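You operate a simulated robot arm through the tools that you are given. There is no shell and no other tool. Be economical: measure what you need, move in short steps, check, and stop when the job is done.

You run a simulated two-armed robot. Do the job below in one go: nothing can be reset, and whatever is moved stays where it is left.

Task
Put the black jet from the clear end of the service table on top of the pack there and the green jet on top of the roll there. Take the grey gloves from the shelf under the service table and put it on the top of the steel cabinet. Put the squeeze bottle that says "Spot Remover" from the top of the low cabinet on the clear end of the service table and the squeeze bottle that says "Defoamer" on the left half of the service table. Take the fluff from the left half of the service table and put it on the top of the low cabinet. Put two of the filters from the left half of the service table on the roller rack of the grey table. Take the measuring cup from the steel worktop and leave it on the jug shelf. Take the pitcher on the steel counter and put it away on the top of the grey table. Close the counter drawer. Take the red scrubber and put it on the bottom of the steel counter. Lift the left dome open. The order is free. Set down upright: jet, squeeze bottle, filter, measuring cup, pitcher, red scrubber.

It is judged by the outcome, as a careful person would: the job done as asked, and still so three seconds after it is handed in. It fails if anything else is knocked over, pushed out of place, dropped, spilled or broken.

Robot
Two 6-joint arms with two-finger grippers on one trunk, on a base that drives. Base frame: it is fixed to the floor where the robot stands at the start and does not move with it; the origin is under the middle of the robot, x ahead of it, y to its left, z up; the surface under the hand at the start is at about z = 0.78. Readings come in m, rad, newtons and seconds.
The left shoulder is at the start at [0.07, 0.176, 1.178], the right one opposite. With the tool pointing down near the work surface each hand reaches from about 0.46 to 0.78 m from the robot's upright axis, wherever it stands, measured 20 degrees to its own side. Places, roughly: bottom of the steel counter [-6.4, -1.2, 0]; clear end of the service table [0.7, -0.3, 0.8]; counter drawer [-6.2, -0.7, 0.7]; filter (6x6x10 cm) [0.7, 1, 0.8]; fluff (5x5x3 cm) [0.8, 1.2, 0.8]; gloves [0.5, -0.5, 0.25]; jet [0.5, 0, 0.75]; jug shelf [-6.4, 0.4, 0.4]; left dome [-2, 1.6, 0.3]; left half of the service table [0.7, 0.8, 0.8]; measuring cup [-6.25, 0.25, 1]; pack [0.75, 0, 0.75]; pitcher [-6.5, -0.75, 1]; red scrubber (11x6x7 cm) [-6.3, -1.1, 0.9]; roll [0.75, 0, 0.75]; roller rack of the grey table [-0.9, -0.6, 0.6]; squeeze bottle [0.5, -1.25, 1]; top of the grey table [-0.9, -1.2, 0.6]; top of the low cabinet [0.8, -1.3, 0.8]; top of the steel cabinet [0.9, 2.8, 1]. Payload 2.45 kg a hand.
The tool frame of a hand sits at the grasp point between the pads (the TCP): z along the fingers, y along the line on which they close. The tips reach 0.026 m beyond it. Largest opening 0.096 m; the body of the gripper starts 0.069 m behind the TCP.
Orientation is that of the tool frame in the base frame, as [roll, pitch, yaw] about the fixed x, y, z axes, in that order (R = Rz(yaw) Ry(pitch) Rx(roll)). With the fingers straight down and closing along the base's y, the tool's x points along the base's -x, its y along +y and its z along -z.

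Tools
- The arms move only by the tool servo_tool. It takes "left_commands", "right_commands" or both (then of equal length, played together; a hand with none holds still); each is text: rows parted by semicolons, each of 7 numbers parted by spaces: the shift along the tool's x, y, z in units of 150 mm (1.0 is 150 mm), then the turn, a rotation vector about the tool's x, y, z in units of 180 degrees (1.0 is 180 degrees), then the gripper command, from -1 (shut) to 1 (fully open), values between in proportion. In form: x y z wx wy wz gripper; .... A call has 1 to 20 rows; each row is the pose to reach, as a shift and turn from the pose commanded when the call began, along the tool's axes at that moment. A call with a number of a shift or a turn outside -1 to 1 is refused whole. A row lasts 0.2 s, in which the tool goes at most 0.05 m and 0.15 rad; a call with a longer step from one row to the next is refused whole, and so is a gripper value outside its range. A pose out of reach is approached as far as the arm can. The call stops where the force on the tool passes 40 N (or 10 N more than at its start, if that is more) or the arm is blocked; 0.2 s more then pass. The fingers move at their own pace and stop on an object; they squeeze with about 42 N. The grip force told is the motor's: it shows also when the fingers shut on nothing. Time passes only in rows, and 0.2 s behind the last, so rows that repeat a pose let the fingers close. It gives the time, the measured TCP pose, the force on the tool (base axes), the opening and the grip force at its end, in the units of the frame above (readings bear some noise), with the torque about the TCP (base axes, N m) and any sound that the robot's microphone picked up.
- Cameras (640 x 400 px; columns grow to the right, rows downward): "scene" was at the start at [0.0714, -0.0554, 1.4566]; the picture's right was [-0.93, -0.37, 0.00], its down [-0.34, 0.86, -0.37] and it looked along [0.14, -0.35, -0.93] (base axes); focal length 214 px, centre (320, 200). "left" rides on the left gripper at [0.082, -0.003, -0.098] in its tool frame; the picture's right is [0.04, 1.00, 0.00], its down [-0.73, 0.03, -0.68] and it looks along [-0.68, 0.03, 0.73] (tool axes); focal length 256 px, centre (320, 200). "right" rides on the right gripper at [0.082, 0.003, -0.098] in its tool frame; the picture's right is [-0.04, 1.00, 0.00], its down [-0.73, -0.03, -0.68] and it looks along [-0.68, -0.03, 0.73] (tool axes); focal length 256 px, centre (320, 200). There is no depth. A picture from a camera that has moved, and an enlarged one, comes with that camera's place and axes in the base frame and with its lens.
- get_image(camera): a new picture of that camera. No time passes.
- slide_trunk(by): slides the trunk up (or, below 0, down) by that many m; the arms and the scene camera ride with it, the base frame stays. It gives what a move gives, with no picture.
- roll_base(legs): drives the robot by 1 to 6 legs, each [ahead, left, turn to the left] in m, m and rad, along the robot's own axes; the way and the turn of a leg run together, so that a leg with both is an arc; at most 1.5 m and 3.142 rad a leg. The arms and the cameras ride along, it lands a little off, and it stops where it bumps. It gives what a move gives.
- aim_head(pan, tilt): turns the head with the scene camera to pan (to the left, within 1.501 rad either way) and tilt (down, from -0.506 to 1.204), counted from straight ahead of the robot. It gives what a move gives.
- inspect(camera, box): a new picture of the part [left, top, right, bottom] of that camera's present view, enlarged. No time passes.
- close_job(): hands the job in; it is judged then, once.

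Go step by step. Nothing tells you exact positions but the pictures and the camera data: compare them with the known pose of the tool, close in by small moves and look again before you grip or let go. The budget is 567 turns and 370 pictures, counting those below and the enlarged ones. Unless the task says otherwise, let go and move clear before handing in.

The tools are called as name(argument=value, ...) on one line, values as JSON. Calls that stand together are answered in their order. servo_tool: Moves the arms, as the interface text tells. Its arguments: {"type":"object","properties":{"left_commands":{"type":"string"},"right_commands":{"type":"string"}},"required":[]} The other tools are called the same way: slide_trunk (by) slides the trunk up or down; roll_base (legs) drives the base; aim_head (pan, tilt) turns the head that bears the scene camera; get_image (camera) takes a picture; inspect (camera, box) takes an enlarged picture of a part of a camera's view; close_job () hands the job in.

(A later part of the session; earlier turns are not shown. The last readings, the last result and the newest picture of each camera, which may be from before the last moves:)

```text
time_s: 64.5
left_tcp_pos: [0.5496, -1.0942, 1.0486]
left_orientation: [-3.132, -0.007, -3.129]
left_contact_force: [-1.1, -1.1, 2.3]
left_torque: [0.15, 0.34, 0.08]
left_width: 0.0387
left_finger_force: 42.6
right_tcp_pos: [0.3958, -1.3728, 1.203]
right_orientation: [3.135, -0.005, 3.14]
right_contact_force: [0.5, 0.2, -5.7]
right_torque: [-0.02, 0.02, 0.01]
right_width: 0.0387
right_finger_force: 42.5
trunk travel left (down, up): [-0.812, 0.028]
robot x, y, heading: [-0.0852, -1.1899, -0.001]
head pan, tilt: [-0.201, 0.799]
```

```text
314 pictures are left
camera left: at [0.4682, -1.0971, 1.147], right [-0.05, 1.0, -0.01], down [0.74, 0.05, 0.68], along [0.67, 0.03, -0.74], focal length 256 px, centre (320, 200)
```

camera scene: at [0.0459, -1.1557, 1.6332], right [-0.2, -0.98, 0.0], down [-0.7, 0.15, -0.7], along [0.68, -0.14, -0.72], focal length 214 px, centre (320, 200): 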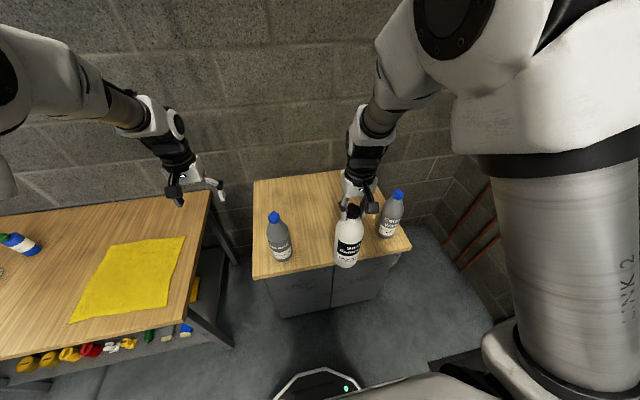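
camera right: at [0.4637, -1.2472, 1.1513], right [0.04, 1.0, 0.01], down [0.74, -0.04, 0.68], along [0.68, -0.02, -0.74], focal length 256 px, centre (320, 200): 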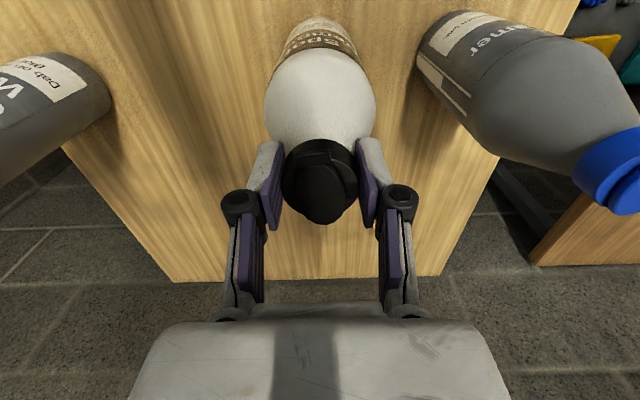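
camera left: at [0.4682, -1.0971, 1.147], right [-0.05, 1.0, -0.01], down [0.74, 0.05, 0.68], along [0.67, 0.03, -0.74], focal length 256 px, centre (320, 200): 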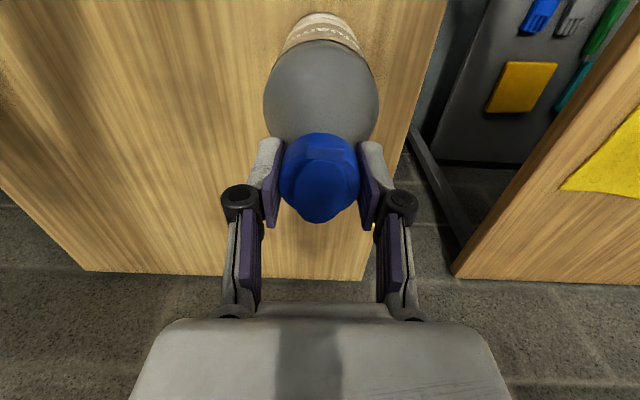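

Both bottles are held. Lift the Defoamer, pull back, and drive left to the clear end of the service table.

servo_tool(left_commands="0 0 -0.1 0 0 0 -1; 0 0 -0.3 0 0 0 -1; 0 0 -0.5 0 0 0 -1; 0 0 -0.75 0 0 0 -1; 0 0 -1 0 0 0 -1; 0.25 0.15 -1 0 0 0 -1; 0.5 0.3 -1 0 0 0 -1; 0.75 0.45 -1 0 0 0 -1; 1 0.6 -1 0 0 0 -1")

roll_base(legs=[[0, 1.13, 0]])

aim_head(pan=0, tilt=0.8)

get_image(camera="scene")

get_image(camera="right")

```text
time_s: 66.5
left_tcp_pos: [0.4003, -1.0002, 1.2003]
left_orientation: [-3.129, -0.003, -3.129]
left_contact_force: [0.3, 0.1, -4.9]
left_torque: [0.0, -0.04, -0.01]
left_width: 0.039
left_finger_force: 42.3
right_tcp_pos: [0.395, -1.3726, 1.2033]
right_orientation: [3.138, -0.005, 3.139]
right_contact_force: [1.0, 0.9, -5.6]
right_torque: [0.0, 0.03, 0.05]
right_width: 0.0385
right_finger_force: 41.7
trunk travel left (down, up): [-0.812, 0.028]
robot x, y, heading: [-0.0859, -1.1901, -0.003]
head pan, tilt: [-0.201, 0.799]
```

```text
time_s: 72.4
left_tcp_pos: [0.3987, 0.1571, 1.1986]
left_orientation: [-3.131, -0.007, -3.121]
left_contact_force: [0.3, 0.0, -5.3]
left_torque: [0.0, 0.0, -0.01]
left_width: 0.0386
left_finger_force: 42.1
right_tcp_pos: [0.3949, -0.2128, 1.2029]
right_orientation: [3.136, -0.005, -3.136]
right_contact_force: [0.3, -0.1, -5.6]
right_torque: [0.01, 0.02, 0.02]
right_width: 0.0382
right_finger_force: 42.5
trunk travel left (down, up): [-0.812, 0.028]
robot x, y, heading: [-0.087, -0.0374, 0.003]
head pan, tilt: [-0.201, 0.799]
```

```text
time_s: 73.1
left_tcp_pos: [0.3993, 0.1583, 1.1978]
left_orientation: [-3.131, -0.005, -3.123]
left_contact_force: [0.2, 0.6, -4.5]
left_torque: [-0.02, -0.04, 0.04]
left_width: 0.0389
left_finger_force: 41.7
right_tcp_pos: [0.3944, -0.2118, 1.2014]
right_orientation: [3.137, -0.005, -3.135]
right_contact_force: [0.2, 0.1, -6.0]
right_torque: [0.0, 0.02, 0.0]
right_width: 0.0383
right_finger_force: 41.7
trunk travel left (down, up): [-0.812, 0.028]
robot x, y, heading: [-0.0917, -0.0368, 0.008]
head pan, tilt: [0.0, 0.799]
```

```text
313 pictures are left
camera scene: at [0.0444, -0.0376, 1.6334], right [0.0, -1.0, 0.0], down [-0.72, 0.0, -0.7], along [0.7, 0.0, -0.72], focal length 214 px, centre (320, 200)
```

scene: 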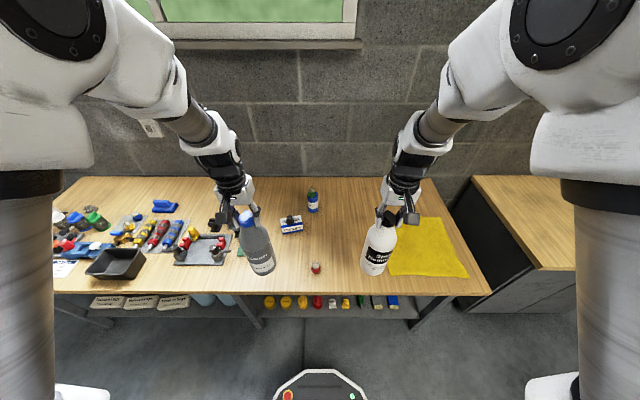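

```text
312 pictures are left
camera right: at [0.3147, -0.2092, 1.3012], right [0.04, 1.0, 0.0], down [0.74, -0.03, 0.68], along [0.67, -0.02, -0.74], focal length 256 px, centre (320, 200)
```

right: 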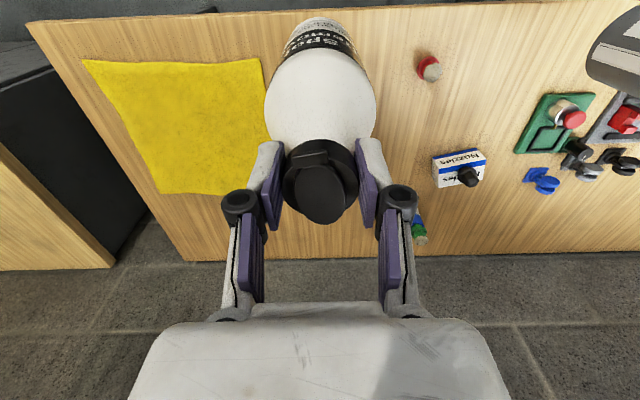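

Spot Remover goes to about [0.58, -0.17] on bare wood.

servo_tool(right_commands="-0.25 0.05 0 0 0 0 -1; -0.5 0.1 0 0 0 0 -1; -0.75 0.15 0 0 0 0 -1; -1 0.25 0 0 0 0 -1")

servo_tool(right_commands="-0.2 0 0.15 0 0 0 -1; -0.2 0 0.3 0 0 0 -1; -0.2 0 0.5 0 0 0 -1; -0.2 0 0.7 0 0 0 -1; -0.2 0 0.85 0 0 0 -1")

get_image(camera="scene")

get_image(camera="right")

```text
time_s: 74.1
left_tcp_pos: [0.4016, 0.158, 1.1973]
left_orientation: [-3.13, -0.007, -3.123]
left_contact_force: [-0.7, 0.1, -5.5]
left_torque: [0.06, -0.01, 0.01]
left_width: 0.0387
left_finger_force: 42.5
right_tcp_pos: [0.5503, -0.1768, 1.1995]
right_orientation: [3.138, -0.009, -3.135]
right_contact_force: [0.9, -0.1, -6.3]
right_torque: [-0.05, -0.01, 0.01]
right_width: 0.0382
right_finger_force: 42.0
trunk travel left (down, up): [-0.812, 0.028]
robot x, y, heading: [-0.09, -0.0375, 0.006]
head pan, tilt: [0.0, 0.799]
```

```text
time_s: 75.3
left_tcp_pos: [0.4001, 0.1565, 1.1969]
left_orientation: [-3.131, -0.007, -3.123]
left_contact_force: [0.6, -0.2, -5.0]
left_torque: [0.0, -0.03, -0.01]
left_width: 0.0387
left_finger_force: 42.7
right_tcp_pos: [0.5761, -0.173, 1.0742]
right_orientation: [3.136, -0.006, -3.138]
right_contact_force: [-0.8, 0.3, -5.9]
right_torque: [0.03, 0.03, -0.03]
right_width: 0.0386
right_finger_force: 41.8
trunk travel left (down, up): [-0.812, 0.028]
robot x, y, heading: [-0.0895, -0.0361, 0.009]
head pan, tilt: [0.0, 0.799]
```

```text
311 pictures are left
camera scene: at [0.0461, -0.0379, 1.6333], right [0.0, -1.0, 0.0], down [-0.72, 0.0, -0.7], along [0.7, 0.0, -0.72], focal length 214 px, centre (320, 200)
```

scene: 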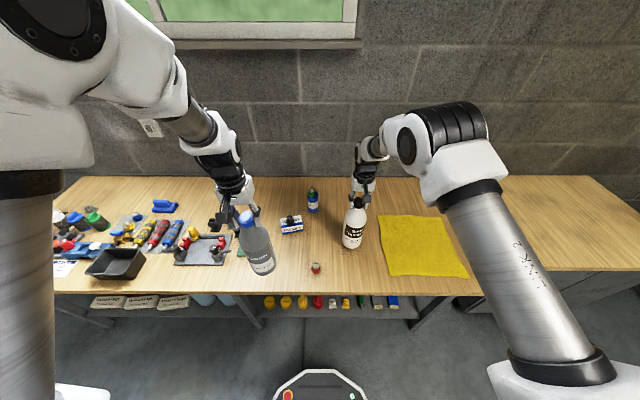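

```text
310 pictures are left
camera right: at [0.4951, -0.1699, 1.1719], right [0.04, 1.0, 0.0], down [0.74, -0.03, 0.68], along [0.67, -0.02, -0.74], focal length 256 px, centre (320, 200)
```

right: 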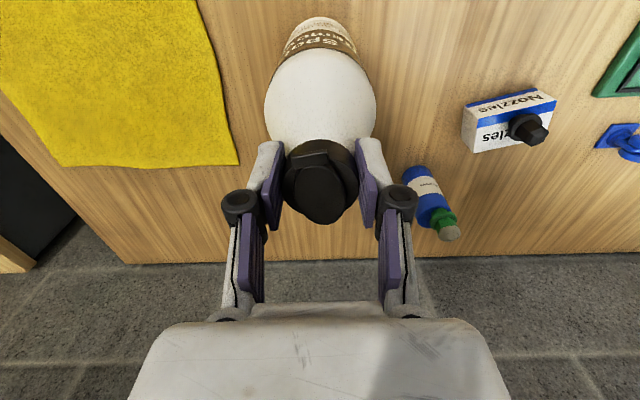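

servo_tool(right_commands="0 0 0.04 0 0 0 -1; 0 0 0.08 0 0 0 -1; 0 0 0.11 0 0 0 -1")

```text
time_s: 76.1
left_tcp_pos: [0.3985, 0.1579, 1.199]
left_orientation: [-3.13, -0.004, -3.123]
left_contact_force: [-0.6, 0.1, -4.8]
left_torque: [0.02, -0.01, -0.05]
left_width: 0.0388
left_finger_force: 42.0
right_tcp_pos: [0.5749, -0.1719, 1.0582]
right_orientation: [3.137, -0.007, -3.137]
right_contact_force: [-0.2, 0.9, -5.0]
right_torque: [0.0, 0.02, 0.0]
right_width: 0.0383
right_finger_force: 42.0
trunk travel left (down, up): [-0.812, 0.028]
robot x, y, heading: [-0.091, -0.0387, 0.004]
head pan, tilt: [0.0, 0.799]
```

servo_tool(right_commands="0 0 0.02 0 0 0 -1; 0 0 0.035 0 0 0 -1")

```text
time_s: 76.7
left_tcp_pos: [0.3985, 0.1587, 1.1995]
left_orientation: [-3.132, -0.005, -3.122]
left_contact_force: [0.7, -0.7, -5.7]
left_torque: [0.04, -0.05, -0.01]
left_width: 0.039
left_finger_force: 42.1
right_tcp_pos: [0.5757, -0.1738, 1.0517]
right_orientation: [3.138, -0.007, -3.137]
right_contact_force: [-0.6, 0.7, -6.2]
right_torque: [0.03, 0.0, -0.02]
right_width: 0.0383
right_finger_force: 41.9
trunk travel left (down, up): [-0.812, 0.028]
robot x, y, heading: [-0.0864, -0.0355, 0.011]
head pan, tilt: [0.0, 0.799]
```

servo_tool(right_commands="0 0 0.02 0 0 0 -1; 0 0 0.035 0 0 0 -1")

```text
time_s: 77.3
left_tcp_pos: [0.3998, 0.1566, 1.1989]
left_orientation: [-3.133, -0.005, -3.123]
left_contact_force: [-0.2, 0.3, -4.7]
left_torque: [0.0, -0.03, 0.0]
left_width: 0.0386
left_finger_force: 41.6
right_tcp_pos: [0.5763, -0.1726, 1.0477]
right_orientation: [3.137, -0.006, -3.137]
right_contact_force: [0.7, 0.3, -5.4]
right_torque: [-0.01, 0.04, 0.0]
right_width: 0.0385
right_finger_force: 41.9
trunk travel left (down, up): [-0.812, 0.028]
robot x, y, heading: [-0.0886, -0.0347, 0.005]
head pan, tilt: [0.0, 0.799]
```

servo_tool(right_commands="0 0 0.02 0 0 0 -1; 0 0 0.035 0 0 0 -1")

inspect(camera="scene", box=[310, 170, 410, 270])

```text
time_s: 77.9
left_tcp_pos: [0.3989, 0.158, 1.1989]
left_orientation: [-3.131, -0.005, -3.122]
left_contact_force: [0.1, 0.2, -5.2]
left_torque: [0.04, -0.03, 0.0]
left_width: 0.039
left_finger_force: 42.5
right_tcp_pos: [0.5739, -0.1725, 1.0416]
right_orientation: [3.136, -0.004, -3.136]
right_contact_force: [-0.5, 0.2, -6.8]
right_torque: [0.01, 0.01, -0.01]
right_width: 0.0388
right_finger_force: 41.4
trunk travel left (down, up): [-0.812, 0.028]
robot x, y, heading: [-0.0901, -0.0361, 0.004]
head pan, tilt: [0.0, 0.799]
```

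```text
4.00 times, centred on (360, 220) of scene
camera zoom: at [0.0449, -0.0378, 1.6334], right [0.0, -1.0, 0.0], down [-0.72, 0.0, -0.7], along [0.7, 0.0, -0.72], focal length 858 px, centre (160, 120)
```

zoom: 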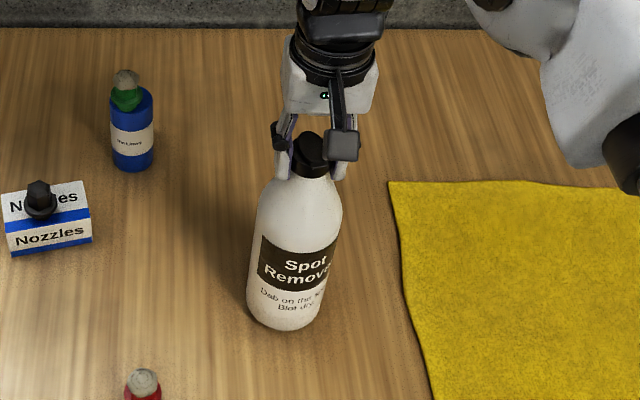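

servo_tool(right_commands="0 0 0.02 0 0 0 -1; 0 0 0.035 0 0 0 -1")

```text
time_s: 78.5
left_tcp_pos: [0.3992, 0.1565, 1.1979]
left_orientation: [-3.132, -0.005, -3.122]
left_contact_force: [0.4, 0.5, -5.3]
left_torque: [0.03, -0.03, -0.01]
left_width: 0.0387
left_finger_force: 42.1
right_tcp_pos: [0.5754, -0.1735, 1.0366]
right_orientation: [3.136, -0.005, -3.136]
right_contact_force: [0.1, -0.1, -5.6]
right_torque: [-0.02, 0.06, 0.0]
right_width: 0.038
right_finger_force: 41.4
trunk travel left (down, up): [-0.812, 0.028]
robot x, y, heading: [-0.0872, -0.0352, 0.006]
head pan, tilt: [0.0, 0.799]
```

servo_tool(right_commands="0 0 0.02 0 0 0 -1; 0 0 0.035 0 0 0 -1")

```text
time_s: 79.1
left_tcp_pos: [0.3966, 0.1577, 1.1988]
left_orientation: [-3.133, -0.003, -3.122]
left_contact_force: [-1.0, -0.5, -4.8]
left_torque: [0.0, -0.02, 0.01]
left_width: 0.0386
left_finger_force: 42.4
right_tcp_pos: [0.5722, -0.1728, 1.0332]
right_orientation: [3.135, -0.001, -3.136]
right_contact_force: [-1.1, 0.1, 4.6]
right_torque: [-0.34, 0.27, -0.08]
right_width: 0.0382
right_finger_force: 41.6
trunk travel left (down, up): [-0.812, 0.028]
robot x, y, heading: [-0.0872, -0.0344, 0.006]
head pan, tilt: [0.0, 0.799]
```

Touchdown at z 1.033 (the cabinet is 2 cm higher). Open and rise.

servo_tool(right_commands="0 0 -0.003 0 0 0 -0.1; 0 0 -0.003 0 0 0 0.2; 0 0 -0.05 0 0 0 0.5; 0 0 -0.3 0 0 0 0.6; 0 0 -0.6 0 0 0 0.6; 0 0 -0.9 0 0 0 0.6")

servo_tool(right_commands="0.3 -0.05 -0.1 0 0 0 1; 0.6 -0.1 -0.1 0 0 0 1; 0.9 -0.2 -0.1 0 0 0 1")

inspect(camera="scene", box=[310, 170, 410, 270])

```text
time_s: 80.5
left_tcp_pos: [0.3965, 0.1574, 1.1992]
left_orientation: [-3.13, -0.005, -3.123]
left_contact_force: [-0.5, 0.2, -4.7]
left_torque: [0.03, -0.02, -0.05]
left_width: 0.0388
left_finger_force: 42.3
right_tcp_pos: [0.5739, -0.1721, 1.1669]
right_orientation: [3.137, -0.003, -3.135]
right_contact_force: [-0.7, -0.1, 0.5]
right_torque: [0.0, -0.03, 0.02]
right_width: 0.077
right_finger_force: 0.1
trunk travel left (down, up): [-0.812, 0.028]
robot x, y, heading: [-0.0879, -0.0351, 0.005]
head pan, tilt: [0.0, 0.799]
```

```text
time_s: 81.3
left_tcp_pos: [0.3979, 0.1578, 1.1995]
left_orientation: [-3.133, -0.005, -3.121]
left_contact_force: [-0.6, -1.1, -5.2]
left_torque: [0.01, -0.01, 0.03]
left_width: 0.0387
left_finger_force: 42.1
right_tcp_pos: [0.4408, -0.2033, 1.1814]
right_orientation: [3.137, -0.003, -3.136]
right_contact_force: [-1.1, -0.4, -0.6]
right_torque: [0.01, 0.0, -0.02]
right_width: 0.0959
right_finger_force: 0.0
trunk travel left (down, up): [-0.812, 0.028]
robot x, y, heading: [-0.0908, -0.0346, 0.007]
head pan, tilt: [0.0, 0.799]
```

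```text
4.00 times, centred on (360, 220) of scene
camera zoom: at [0.0427, -0.038, 1.6335], right [0.0, -1.0, 0.0], down [-0.72, 0.0, -0.7], along [0.7, 0.0, -0.72], focal length 858 px, centre (160, 120)
```

zoom: 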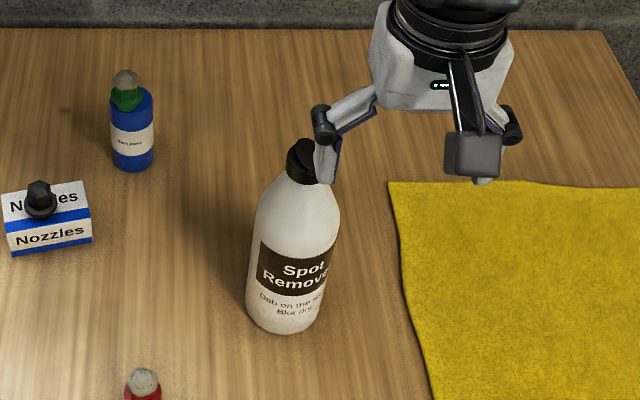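

Spot Remover stands. Now drive to the left half with the Defoamer.

roll_base(legs=[[0, 0.75, 0]])

get_image(camera="scene")

get_image(camera="left")

```text
time_s: 85.3
left_tcp_pos: [0.4016, 0.8887, 1.1993]
left_orientation: [-3.13, -0.005, -3.135]
left_contact_force: [-0.1, -0.4, -6.3]
left_torque: [-0.02, 0.05, 0.0]
left_width: 0.0389
left_finger_force: 41.8
right_tcp_pos: [0.4406, 0.5266, 1.1807]
right_orientation: [3.135, -0.006, 3.134]
right_contact_force: [-0.7, 0.3, -0.1]
right_torque: [0.05, -0.02, -0.01]
right_width: 0.096
right_finger_force: 0.1
trunk travel left (down, up): [-0.812, 0.028]
robot x, y, heading: [-0.0845, 0.705, -0.01]
head pan, tilt: [0.0, 0.799]
```

```text
307 pictures are left
camera scene: at [0.0448, 0.6975, 1.6335], right [-0.01, -1.0, 0.0], down [-0.72, 0.01, -0.7], along [0.7, -0.01, -0.72], focal length 214 px, centre (320, 200)
```

scene: 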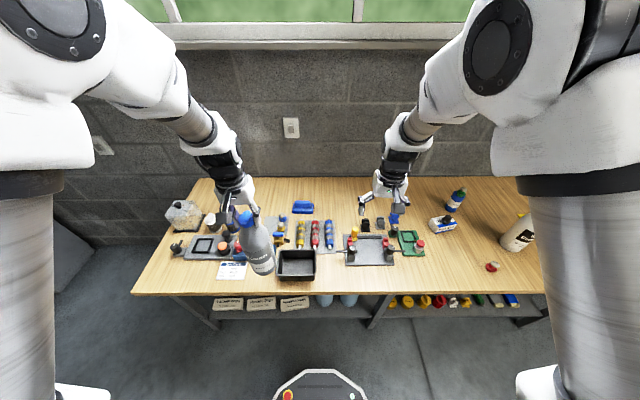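

```text
306 pictures are left
camera left: at [0.3207, 0.8858, 1.2968], right [-0.05, 1.0, -0.01], down [0.74, 0.04, 0.68], along [0.67, 0.02, -0.74], focal length 256 px, centre (320, 200)
```

left: 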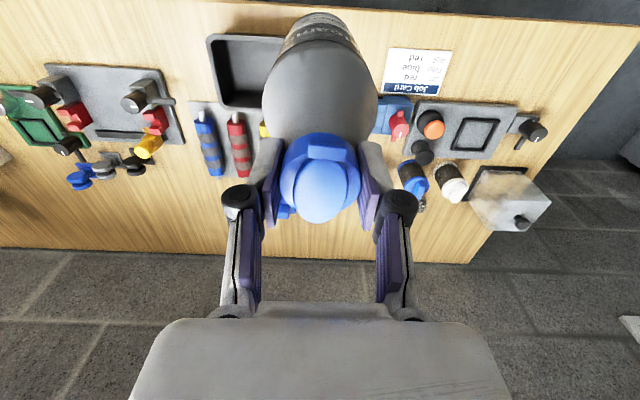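

inspect(camera="scene", box=[120, 170, 460, 320])

```text
1.88 times, centred on (290, 245) of scene
camera zoom: at [0.0448, 0.6975, 1.6335], right [-0.01, -1.0, 0.0], down [-0.72, 0.01, -0.7], along [0.7, -0.01, -0.72], focal length 404 px, centre (376, 115)
```

zoom: 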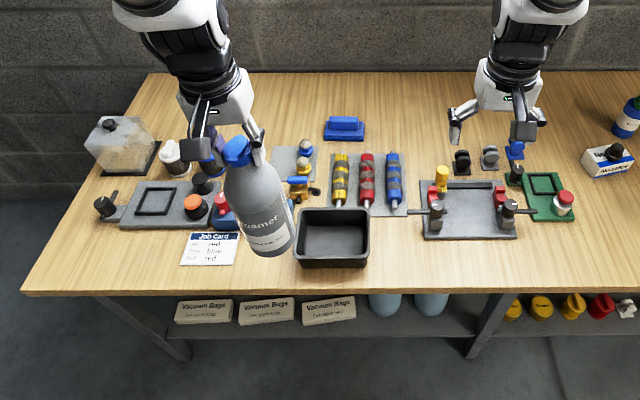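

The left half has free space at the front left, about [0.445, 1.24]. I drive left to bring the bottle over it.

roll_base(legs=[[0, 0.35, 0]])

get_image(camera="scene")

get_image(camera="right")

```text
time_s: 87.6
left_tcp_pos: [0.4037, 1.2411, 1.1986]
left_orientation: [-3.134, -0.005, -3.129]
left_contact_force: [0.4, 0.3, -4.6]
left_torque: [-0.01, -0.02, -0.02]
left_width: 0.0388
left_finger_force: 42.2
right_tcp_pos: [0.4439, 0.879, 1.1801]
right_orientation: [3.133, -0.005, 3.137]
right_contact_force: [-0.9, 0.0, -0.3]
right_torque: [0.0, 0.01, -0.04]
right_width: 0.096
right_finger_force: 0.0
trunk travel left (down, up): [-0.812, 0.028]
robot x, y, heading: [-0.0846, 1.0541, -0.007]
head pan, tilt: [0.0, 0.799]
```

```text
304 pictures are left
camera scene: at [0.0466, 1.048, 1.6335], right [0.0, -1.0, 0.0], down [-0.72, 0.0, -0.7], along [0.7, 0.0, -0.72], focal length 214 px, centre (320, 200)
```

scene: 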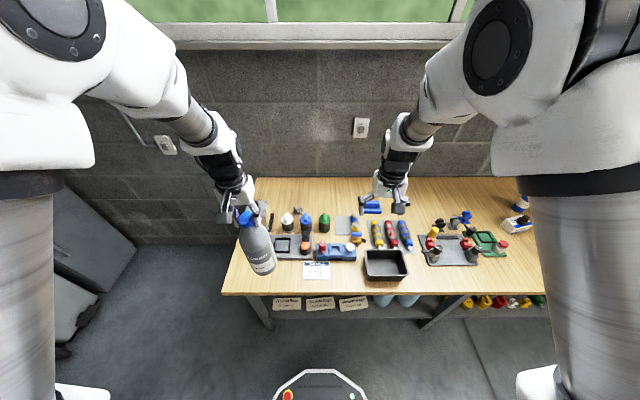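

```text
303 pictures are left
camera right: at [0.3622, 0.8833, 1.2793], right [0.04, 1.0, 0.01], down [0.74, -0.04, 0.68], along [0.68, -0.02, -0.74], focal length 256 px, centre (320, 200)
```

right: 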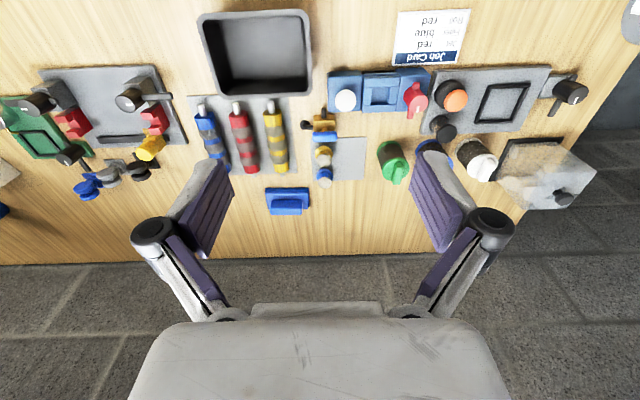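

servo_tool(left_commands="-0.15 0 0.1 0 0 0 -1; -0.28 0 0.3 0 0 0 -1; -0.28 0 0.5 0 0 0 -1; -0.28 0 0.7 0 0 0 -1; -0.28 0 0.9 0 0 0 -1")

inspect(camera="scene", box=[210, 180, 410, 310])

```text
time_s: 88.8
left_tcp_pos: [0.4461, 1.2437, 1.0627]
left_orientation: [-3.132, -0.006, -3.13]
left_contact_force: [0.3, -0.1, -4.4]
left_torque: [0.0, -0.03, 0.0]
left_width: 0.0387
left_finger_force: 41.5
right_tcp_pos: [0.4461, 0.8824, 1.1801]
right_orientation: [3.136, -0.008, 3.138]
right_contact_force: [-0.5, 0.1, -0.9]
right_torque: [-0.01, 0.01, -0.01]
right_width: 0.0963
right_finger_force: 0.1
trunk travel left (down, up): [-0.812, 0.028]
robot x, y, heading: [-0.0872, 1.0504, -0.006]
head pan, tilt: [0.0, 0.799]
```

```text
3.08 times, centred on (310, 245) of scene
camera zoom: at [0.0493, 1.0506, 1.6333], right [0.0, -1.0, 0.0], down [-0.72, 0.0, -0.7], along [0.7, 0.0, -0.72], focal length 660 px, centre (351, 62)
```

zoom: 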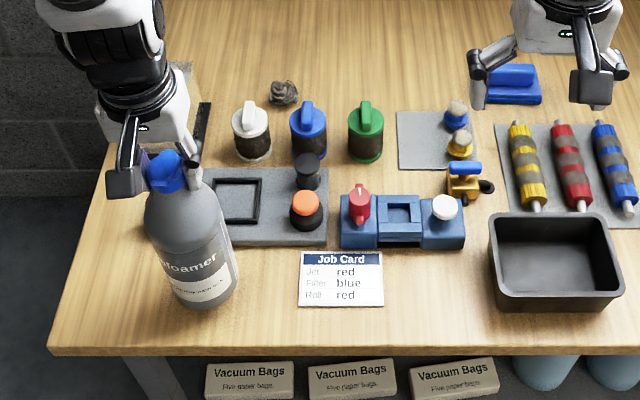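

The job card asks for the blue filter, so I'll take the white and green ones later; the fluff lies behind the filters. Lowering the bottle now.

servo_tool(left_commands="0 0 0.05 0 0 0 -1; 0 0 0.1 0 0 0 -1; 0 0 0.15 0 0 0 -1; 0 0 0.18 0 0 0 -1")

```text
time_s: 89.8
left_tcp_pos: [0.4432, 1.2424, 1.0373]
left_orientation: [-3.133, -0.004, -3.129]
left_contact_force: [0.4, 0.8, -5.3]
left_torque: [-0.03, 0.0, -0.01]
left_width: 0.0387
left_finger_force: 41.7
right_tcp_pos: [0.4442, 0.8821, 1.1809]
right_orientation: [3.137, -0.005, 3.139]
right_contact_force: [0.1, 0.1, 0.5]
right_torque: [-0.03, 0.02, 0.04]
right_width: 0.0961
right_finger_force: 0.1
trunk travel left (down, up): [-0.812, 0.028]
robot x, y, heading: [-0.0883, 1.0576, -0.005]
head pan, tilt: [0.0, 0.799]
```

servo_tool(left_commands="0 0 0.02 0 0 0 -1; 0 0 0.035 0 0 0 -1; 0 0 0.045 0 0 0 -1")

```text
time_s: 90.6
left_tcp_pos: [0.443, 1.2428, 1.0296]
left_orientation: [-3.131, -0.003, -3.128]
left_contact_force: [0.2, 0.7, 0.9]
left_torque: [0.39, 0.0, 0.04]
left_width: 0.0385
left_finger_force: 41.9
right_tcp_pos: [0.4417, 0.8809, 1.1816]
right_orientation: [3.136, -0.005, 3.139]
right_contact_force: [-0.8, 0.1, 0.3]
right_torque: [0.0, -0.03, -0.02]
right_width: 0.0961
right_finger_force: 0.1
trunk travel left (down, up): [-0.812, 0.028]
robot x, y, heading: [-0.0892, 1.0525, -0.007]
head pan, tilt: [0.0, 0.799]
```

Contact. Open and rise.

servo_tool(left_commands="0 0 0.005 0 0 0 -0.1; 0 0 0.005 0 0 0 0.2; 0 0 -0.05 0 0 0 0.5; 0 0 -0.3 0 0 0 0.6; 0 0 -0.6 0 0 0 0.6; 0 0 -0.9 0 0 0 1")

get_image(camera="left")

inspect(camera="scene", box=[210, 180, 410, 310])

```text
time_s: 92.0
left_tcp_pos: [0.4449, 1.2444, 1.1657]
left_orientation: [-3.132, -0.003, -3.129]
left_contact_force: [0.7, 1.1, 1.1]
left_torque: [0.04, -0.04, -0.02]
left_width: 0.0963
left_finger_force: 0.1
right_tcp_pos: [0.4425, 0.882, 1.1797]
right_orientation: [3.137, -0.003, 3.136]
right_contact_force: [0.0, -0.6, -0.1]
right_torque: [-0.06, -0.02, -0.02]
right_width: 0.0961
right_finger_force: 0.2
trunk travel left (down, up): [-0.812, 0.028]
robot x, y, heading: [-0.0838, 1.0545, -0.001]
head pan, tilt: [0.0, 0.799]
```

```text
301 pictures are left
camera left: at [0.3631, 1.2409, 1.2627], right [-0.05, 1.0, -0.01], down [0.74, 0.05, 0.68], along [0.68, 0.03, -0.74], focal length 256 px, centre (320, 200)
```

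left: 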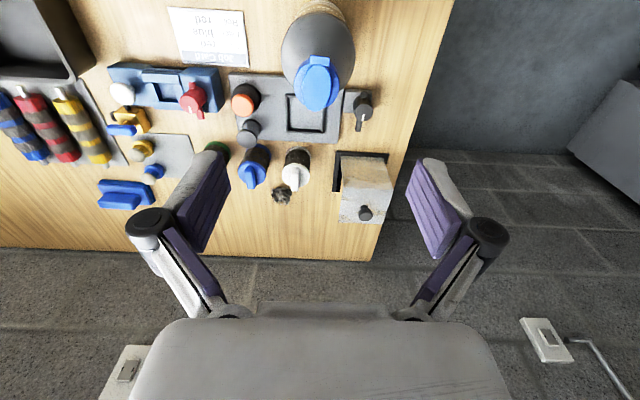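

```text
3.08 times, centred on (310, 245) of scene
camera zoom: at [0.0445, 1.0501, 1.6336], right [0.0, -1.0, 0.0], down [-0.72, 0.0, -0.7], along [0.7, 0.0, -0.72], focal length 660 px, centre (351, 62)
```

zoom: 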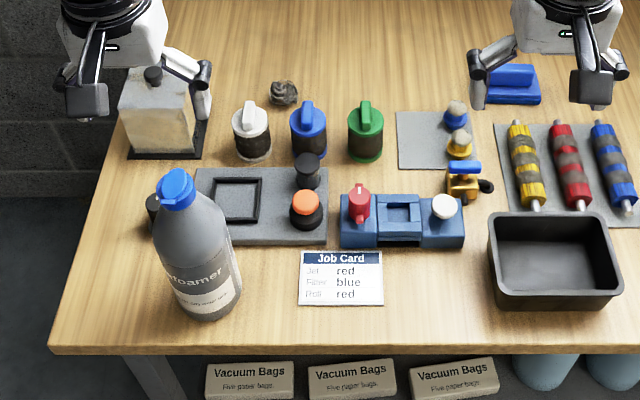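

The Defoamer stands well. Next I take the white filter with the left and the green with the right; I move closer with the trunk still high so the arms clear the bottle.

roll_base(legs=[[0.12, 0, 0]])

servo_tool(left_commands="-0.2 -0.05 0 0 0 0 0.6; -0.4 -0.1 0 0 0 0 0.6; -0.6 -0.15 0.1 0 0 0 0.6; -0.75 -0.2 0.3 0 0 0 0.6; -0.75 -0.2 0.6 0 0 0 0.6; -0.75 -0.2 0.9 0 0 0 0.6", right_commands="-0.1 0.15 0 0 0 0 0.6; -0.2 0.3 0 0 0 0 0.6; -0.3 0.4 0.1 0 0 0 0.6; -0.4 0.5 0.3 0 0 0 0.6; -0.5 0.6 0.5 0 0 0 0.6; -0.6 0.7 0.7 0 0 0 0.6")

get_image(camera="scene")

get_image(camera="left")

get_image(camera="right")

```text
time_s: 93.2
left_tcp_pos: [0.5607, 1.2458, 1.1651]
left_orientation: [-3.131, -0.002, -3.128]
left_contact_force: [-0.4, -0.2, -0.3]
left_torque: [-0.01, -0.01, 0.01]
left_width: 0.096
left_finger_force: 0.1
right_tcp_pos: [0.5583, 0.8829, 1.1831]
right_orientation: [3.137, -0.002, -3.142]
right_contact_force: [-0.3, -0.2, -0.2]
right_torque: [0.0, -0.02, -0.01]
right_width: 0.0959
right_finger_force: 0.1
trunk travel left (down, up): [-0.812, 0.028]
robot x, y, heading: [0.0317, 1.052, 0.003]
head pan, tilt: [0.0, 0.799]
```

```text
time_s: 94.6
left_tcp_pos: [0.6789, 1.214, 1.0252]
left_orientation: [-3.132, -0.006, -3.128]
left_contact_force: [0.3, 0.0, -1.0]
left_torque: [0.01, 0.06, -0.02]
left_width: 0.0766
left_finger_force: 0.0
right_tcp_pos: [0.6522, 0.9908, 1.0738]
right_orientation: [3.138, -0.008, -3.141]
right_contact_force: [-0.1, 0.9, 0.2]
right_torque: [0.04, 0.02, 0.01]
right_width: 0.0767
right_finger_force: 0.0
trunk travel left (down, up): [-0.812, 0.028]
robot x, y, heading: [0.0354, 1.0536, 0.004]
head pan, tilt: [0.0, 0.799]
```

```text
299 pictures are left
camera scene: at [0.1675, 1.0514, 1.6333], right [0.0, -1.0, 0.0], down [-0.72, 0.0, -0.7], along [0.7, 0.0, -0.72], focal length 214 px, centre (320, 200)
```

scene: 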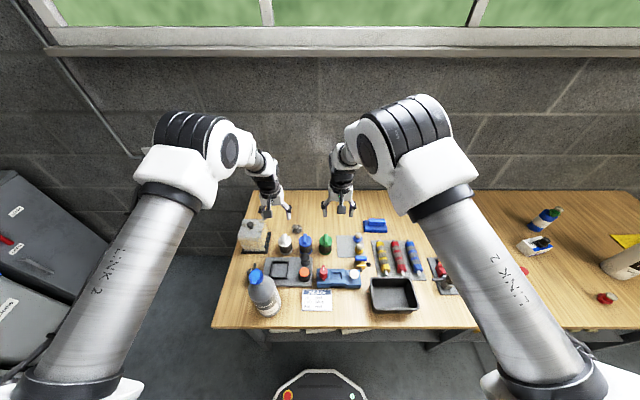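

```text
298 pictures are left
camera left: at [0.597, 1.2106, 1.1235], right [-0.05, 1.0, -0.01], down [0.74, 0.05, 0.67], along [0.67, 0.03, -0.74], focal length 256 px, centre (320, 200)
```

left: 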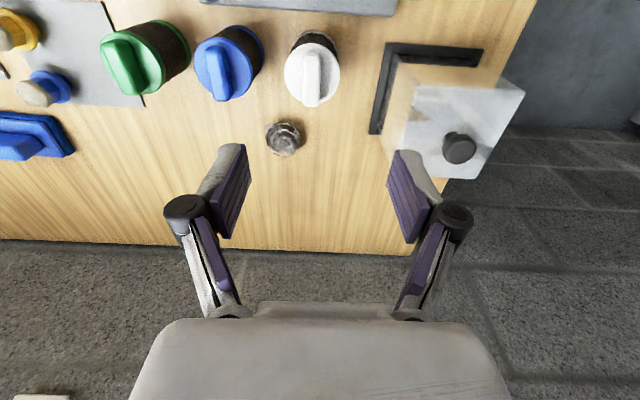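

```text
297 pictures are left
camera right: at [0.5717, 0.9939, 1.173], right [0.04, 1.0, 0.0], down [0.74, -0.03, 0.67], along [0.67, -0.02, -0.74], focal length 256 px, centre (320, 200)
```

right: 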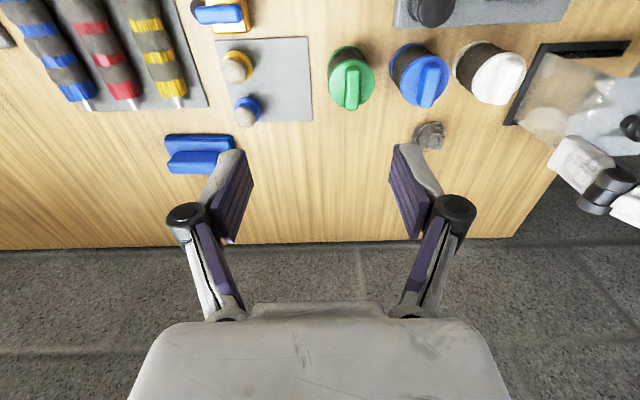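

servo_tool(left_commands="-0.02 -0.02 0.16 0 0 0 0.6; -0.03 -0.04 0.32 0 0 0 0.6; -0.05 -0.06 0.48 0 0 0 0.6; -0.05 -0.06 0.63 0 0 0 0.6", right_commands="-0.1 0.12 0.2 0 0 0 0.6; -0.2 0.25 0.4 0 0 0 0.6; -0.21 0.27 0.7 0 0 0 0.6; -0.21 0.27 0.95 0 0 0 0.6")

get_image(camera="left")

get_image(camera="right")

inspect(camera="scene", box=[230, 180, 410, 310])

```text
time_s: 95.6
left_tcp_pos: [0.6846, 1.2043, 0.9332]
left_orientation: [-3.131, -0.004, -3.128]
left_contact_force: [-0.1, -0.1, 0.2]
left_torque: [-0.02, 0.05, -0.01]
left_width: 0.0767
left_finger_force: 0.2
right_tcp_pos: [0.6834, 1.028, 0.9326]
right_orientation: [3.134, -0.005, -3.141]
right_contact_force: [-0.1, 0.0, 0.4]
right_torque: [0.01, 0.05, 0.02]
right_width: 0.0768
right_finger_force: 0.0
trunk travel left (down, up): [-0.812, 0.028]
robot x, y, heading: [0.0322, 1.057, 0.0]
head pan, tilt: [0.0, 0.799]
```

```text
296 pictures are left
camera left: at [0.6032, 1.2013, 1.0314], right [-0.05, 1.0, -0.01], down [0.74, 0.05, 0.68], along [0.67, 0.03, -0.74], focal length 256 px, centre (320, 200)
```

left: 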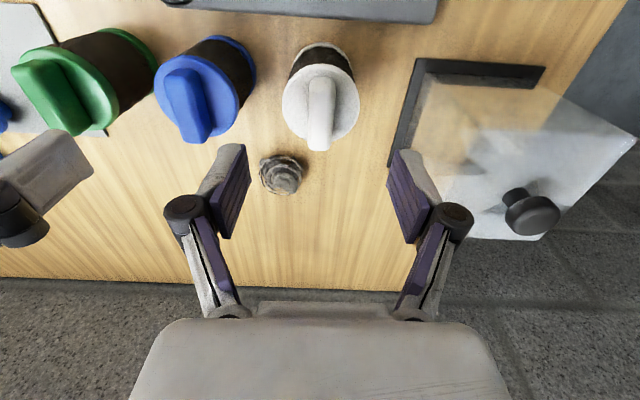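

```text
295 pictures are left
camera right: at [0.6025, 1.0311, 1.0308], right [0.04, 1.0, 0.0], down [0.74, -0.03, 0.68], along [0.67, -0.02, -0.74], focal length 256 px, centre (320, 200)
```

right: 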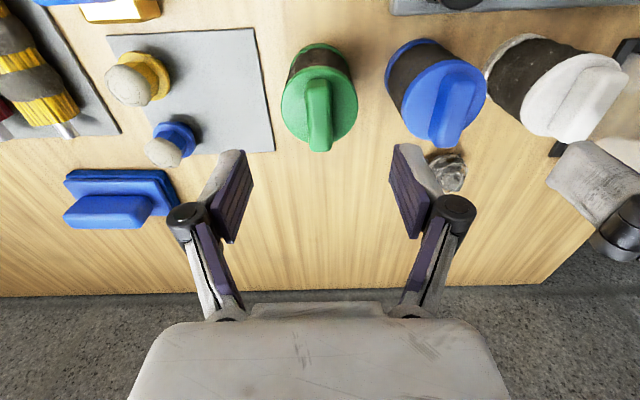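

```text
3.08 times, centred on (320, 245) of scene
camera zoom: at [0.1659, 1.0501, 1.6335], right [0.0, -1.0, 0.0], down [-0.72, 0.0, -0.7], along [0.7, 0.0, -0.72], focal length 660 px, centre (320, 62)
```

zoom: 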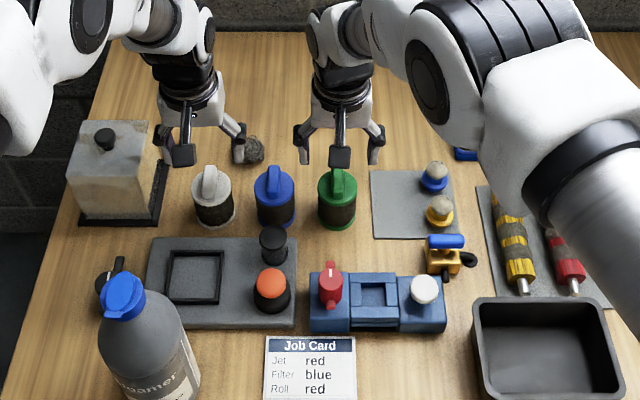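

servo_tool(left_commands="0.06 0 0.1 0 0 0 0.6; 0.06 0 0.3 0 0 0 0.6; 0.06 0 0.45 0 0 0 0.6; 0.06 0 0.57 0 0 0 0.6", right_commands="0.06 0.01 0.1 0 0 0 0.6; 0.06 0.01 0.3 0 0 0 0.6; 0.06 0.01 0.45 0 0 0 0.6; 0.06 0.01 0.57 0 0 0 0.6")

get_image(camera="left")

get_image(camera="right")

```text
time_s: 96.6
left_tcp_pos: [0.673, 1.203, 0.8478]
left_orientation: [-3.132, -0.004, -3.128]
left_contact_force: [0.7, 0.0, -0.4]
left_torque: [-0.02, 0.0, 0.01]
left_width: 0.0768
left_finger_force: 0.1
right_tcp_pos: [0.6719, 1.0316, 0.8488]
right_orientation: [3.137, -0.002, -3.141]
right_contact_force: [1.2, -0.4, 0.4]
right_torque: [0.03, 0.01, 0.03]
right_width: 0.0768
right_finger_force: 0.1
trunk travel left (down, up): [-0.812, 0.028]
robot x, y, heading: [0.035, 1.0512, 0.004]
head pan, tilt: [0.0, 0.799]
```

```text
293 pictures are left
camera left: at [0.5917, 1.1992, 0.9463], right [-0.05, 1.0, -0.01], down [0.74, 0.05, 0.68], along [0.68, 0.03, -0.74], focal length 256 px, centre (320, 200)
```

left: 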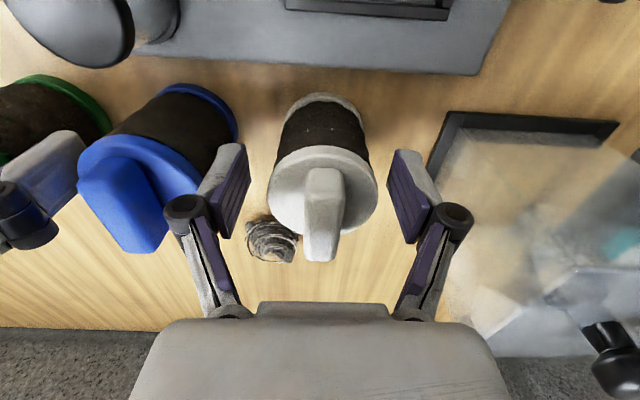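

```text
292 pictures are left
camera right: at [0.5909, 1.0337, 0.9466], right [0.04, 1.0, 0.01], down [0.74, -0.03, 0.68], along [0.68, -0.02, -0.74], focal length 256 px, centre (320, 200)
```

right: 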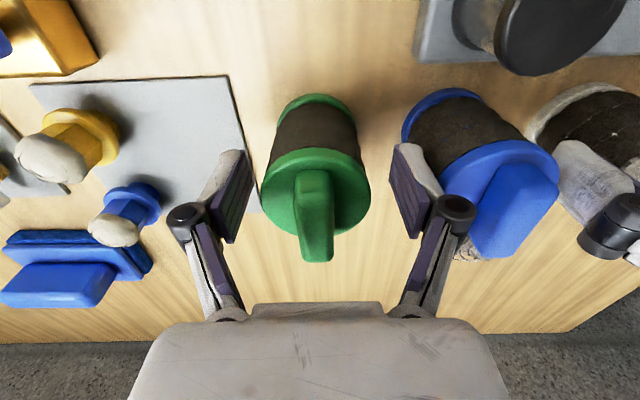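

Both filters are centred between the fingers; closing.

servo_tool(left_commands="0 0.01 0.04 0 0 0 0.5; 0 0.01 0.04 0 0 0 -1; 0 0.01 0.04 0 0 0 -1; 0 0.01 0.04 0 0 0 -1", right_commands="0 -0.02 0.04 0 0 0 0.5; 0 -0.02 0.04 0 0 0 -1; 0 -0.02 0.04 0 0 0 -1; 0 -0.02 0.04 0 0 0 -1")

servo_tool(left_commands="0 0 -0.1 0 0 0 -1; 0 0 -0.3 0 0 0 -1; 0 0 -0.6 0 0 0 -1; 0 0 -0.9 0 0 0 -1; 0 0 -1 0 0 0 -1", right_commands="0 0 -0.1 0 0 0 -1; 0 0 -0.3 0 0 0 -1; 0 0 -0.6 0 0 0 -1; 0 0 -0.9 0 0 0 -1; 0 0 -1 0 0 0 -1")

get_image(camera="scene")

```text
time_s: 97.6
left_tcp_pos: [0.6727, 1.2044, 0.8436]
left_orientation: [-3.132, -0.004, -3.129]
left_contact_force: [0.8, 0.6, 1.4]
left_torque: [0.11, 0.01, -0.05]
left_width: 0.0537
left_finger_force: 42.0
right_tcp_pos: [0.6723, 1.0267, 0.8433]
right_orientation: [3.136, -0.004, 3.142]
right_contact_force: [1.8, -0.2, 4.4]
right_torque: [0.0, -0.11, -0.02]
right_width: 0.0534
right_finger_force: 42.4
trunk travel left (down, up): [-0.812, 0.028]
robot x, y, heading: [0.0313, 1.0498, -0.001]
head pan, tilt: [0.0, 0.799]
```

```text
time_s: 98.8
left_tcp_pos: [0.6744, 1.2067, 0.9925]
left_orientation: [-3.131, -0.005, -3.127]
left_contact_force: [-0.5, 0.3, -0.2]
left_torque: [0.01, 0.01, 0.01]
left_width: 0.0537
left_finger_force: 42.0
right_tcp_pos: [0.672, 1.0265, 0.9907]
right_orientation: [3.136, -0.005, -3.141]
right_contact_force: [-0.1, 1.6, -0.7]
right_torque: [-0.03, 0.02, 0.01]
right_width: 0.0535
right_finger_force: 42.0
trunk travel left (down, up): [-0.812, 0.028]
robot x, y, heading: [0.0294, 1.0518, 0.0]
head pan, tilt: [0.0, 0.799]
```

```text
291 pictures are left
camera scene: at [0.164, 1.0503, 1.6334], right [0.0, -1.0, 0.0], down [-0.72, 0.0, -0.7], along [0.7, 0.0, -0.72], focal length 214 px, centre (320, 200)
```

scene: 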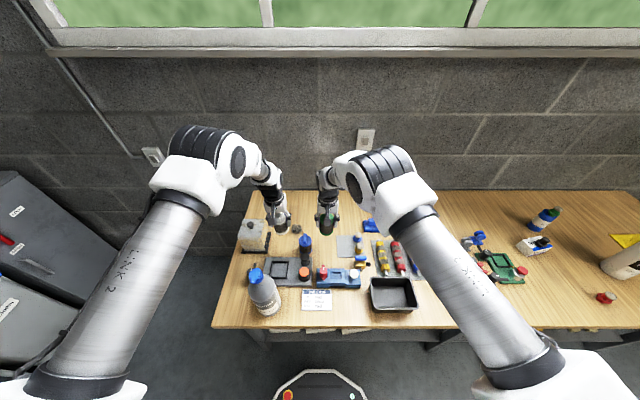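

Both filters are held. I lift higher to clear the bottle, back off, and turn to look at the grey table.

servo_tool(left_commands="0 0 -0.3 0 0 0 -1; 0 0 -0.6 0 0 0 -1; 0 0 -0.9 0 0 0 -1; 0 0 -1 0 0 0 -1", right_commands="0 0 -0.3 0 0 0 -1; 0 0 -0.6 0 0 0 -1; 0 0 -0.9 0 0 0 -1; 0 0 -1 0 0 0 -1")

slide_trunk(by=0.025)

roll_base(legs=[[-0.45, 0, 0]])

aim_head(pan=-1.5, tilt=0.4)

get_image(camera="scene")

aim_head(pan=1.5, tilt=0.4)

get_image(camera="scene")

```text
time_s: 99.8
left_tcp_pos: [0.675, 1.2081, 1.1419]
left_orientation: [-3.132, -0.006, -3.127]
left_contact_force: [0.0, 0.2, -0.7]
left_torque: [-0.01, 0.0, 0.0]
left_width: 0.0535
left_finger_force: 41.9
right_tcp_pos: [0.678, 1.015, 1.1406]
right_orientation: [3.13, -0.014, 3.131]
right_contact_force: [-0.1, -0.2, -0.9]
right_torque: [0.05, 0.03, -0.06]
right_width: 0.0536
right_finger_force: 41.7
right hand out of reach, approached as far as the arm can: row 1, 2, 3, 4
trunk travel left (down, up): [-0.812, 0.028]
robot x, y, heading: [0.0317, 1.0523, -0.001]
head pan, tilt: [0.0, 0.799]
```

```text
time_s: 100.5
left_tcp_pos: [0.6752, 1.2088, 1.1668]
left_orientation: [-3.131, -0.005, -3.128]
left_contact_force: [-0.7, 0.1, -1.1]
left_torque: [-0.01, 0.03, -0.01]
left_width: 0.0537
left_finger_force: 42.3
right_tcp_pos: [0.6793, 1.0158, 1.1678]
right_orientation: [3.131, -0.01, 3.131]
right_contact_force: [0.1, -0.8, -0.9]
right_torque: [0.03, 0.01, -0.03]
right_width: 0.0536
right_finger_force: 42.5
trunk travel left (down, up): [-0.837, 0.003]
robot x, y, heading: [0.0343, 1.0519, 0.002]
head pan, tilt: [0.0, 0.799]
```

```text
time_s: 103.3
left_tcp_pos: [0.2193, 1.207, 1.1657]
left_orientation: [-3.13, -0.005, -3.13]
left_contact_force: [0.2, 0.2, -2.3]
left_torque: [-0.03, 0.02, 0.0]
left_width: 0.0538
left_finger_force: 41.9
right_tcp_pos: [0.2231, 1.0142, 1.1683]
right_orientation: [3.127, -0.007, 3.127]
right_contact_force: [0.0, 0.1, -1.7]
right_torque: [0.01, -0.02, 0.02]
right_width: 0.0536
right_finger_force: 42.0
trunk travel left (down, up): [-0.837, 0.003]
robot x, y, heading: [-0.4281, 1.0538, -0.006]
head pan, tilt: [0.0, 0.799]
```

```text
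time_s: 104.9
left_tcp_pos: [0.2175, 1.2071, 1.1669]
left_orientation: [-3.131, -0.006, -3.129]
left_contact_force: [0.3, 0.1, -0.1]
left_torque: [-0.01, 0.03, 0.0]
left_width: 0.054
left_finger_force: 42.4
right_tcp_pos: [0.223, 1.0138, 1.1699]
right_orientation: [3.126, -0.006, 3.125]
right_contact_force: [-0.4, -0.1, -0.2]
right_torque: [-0.02, -0.02, -0.01]
right_width: 0.0533
right_finger_force: 41.8
trunk travel left (down, up): [-0.837, 0.003]
robot x, y, heading: [-0.4243, 1.0533, -0.004]
head pan, tilt: [-1.499, 0.4]
```

```text
290 pictures are left
camera scene: at [-0.3679, 0.9588, 1.6936], right [-1.0, -0.07, 0.0], down [-0.03, 0.39, -0.92], along [0.06, -0.92, -0.39], focal length 214 px, centre (320, 200)
```

scene: 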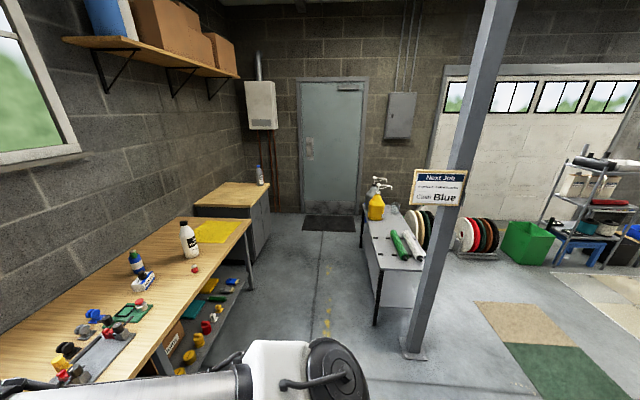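

```text
time_s: 107.5
left_tcp_pos: [0.218, 1.2078, 1.1674]
left_orientation: [-3.13, -0.006, -3.13]
left_contact_force: [0.2, 0.2, -1.6]
left_torque: [-0.03, -0.01, -0.01]
left_width: 0.0539
left_finger_force: 42.0
right_tcp_pos: [0.2237, 1.0142, 1.1687]
right_orientation: [3.128, -0.005, 3.125]
right_contact_force: [-0.7, -0.5, -0.7]
right_torque: [0.0, 0.04, 0.0]
right_width: 0.0538
right_finger_force: 41.9
trunk travel left (down, up): [-0.837, 0.003]
robot x, y, heading: [-0.4232, 1.0522, -0.003]
head pan, tilt: [1.499, 0.4]
```

```text
289 pictures are left
camera scene: at [-0.3673, 1.1436, 1.6936], right [1.0, -0.08, 0.0], down [-0.03, -0.39, -0.92], along [0.07, 0.92, -0.39], focal length 214 px, centre (320, 200)
```

scene: 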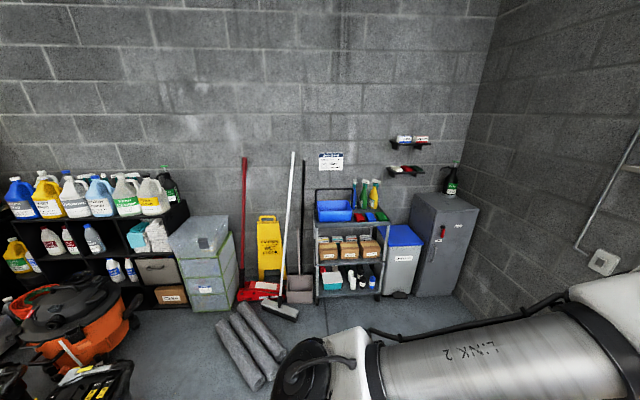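

aim_head(pan=-1.5, tilt=0.4)

inspect(camera="scene", box=[350, 150, 510, 290])

```text
time_s: 110.1
left_tcp_pos: [0.2185, 1.2081, 1.1674]
left_orientation: [-3.131, -0.005, -3.129]
left_contact_force: [0.1, 0.8, -0.8]
left_torque: [0.01, 0.03, -0.04]
left_width: 0.0537
left_finger_force: 42.1
right_tcp_pos: [0.2231, 1.0134, 1.1695]
right_orientation: [3.127, -0.007, 3.128]
right_contact_force: [0.7, 0.3, -0.7]
right_torque: [0.01, 0.01, 0.01]
right_width: 0.0539
right_finger_force: 42.1
trunk travel left (down, up): [-0.837, 0.003]
robot x, y, heading: [-0.4288, 1.0538, -0.005]
head pan, tilt: [-1.499, 0.4]
```

```text
2.86 times, centred on (430, 220) of scene
camera zoom: at [-0.3679, 0.9588, 1.6936], right [-1.0, -0.07, 0.0], down [-0.03, 0.39, -0.92], along [0.06, -0.92, -0.39], focal length 613 px, centre (6, 143)
```

zoom: 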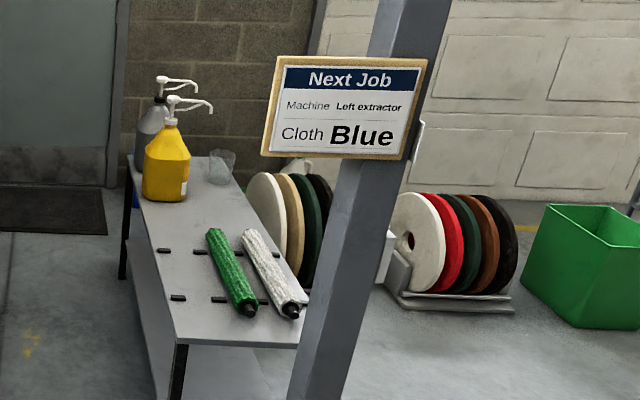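

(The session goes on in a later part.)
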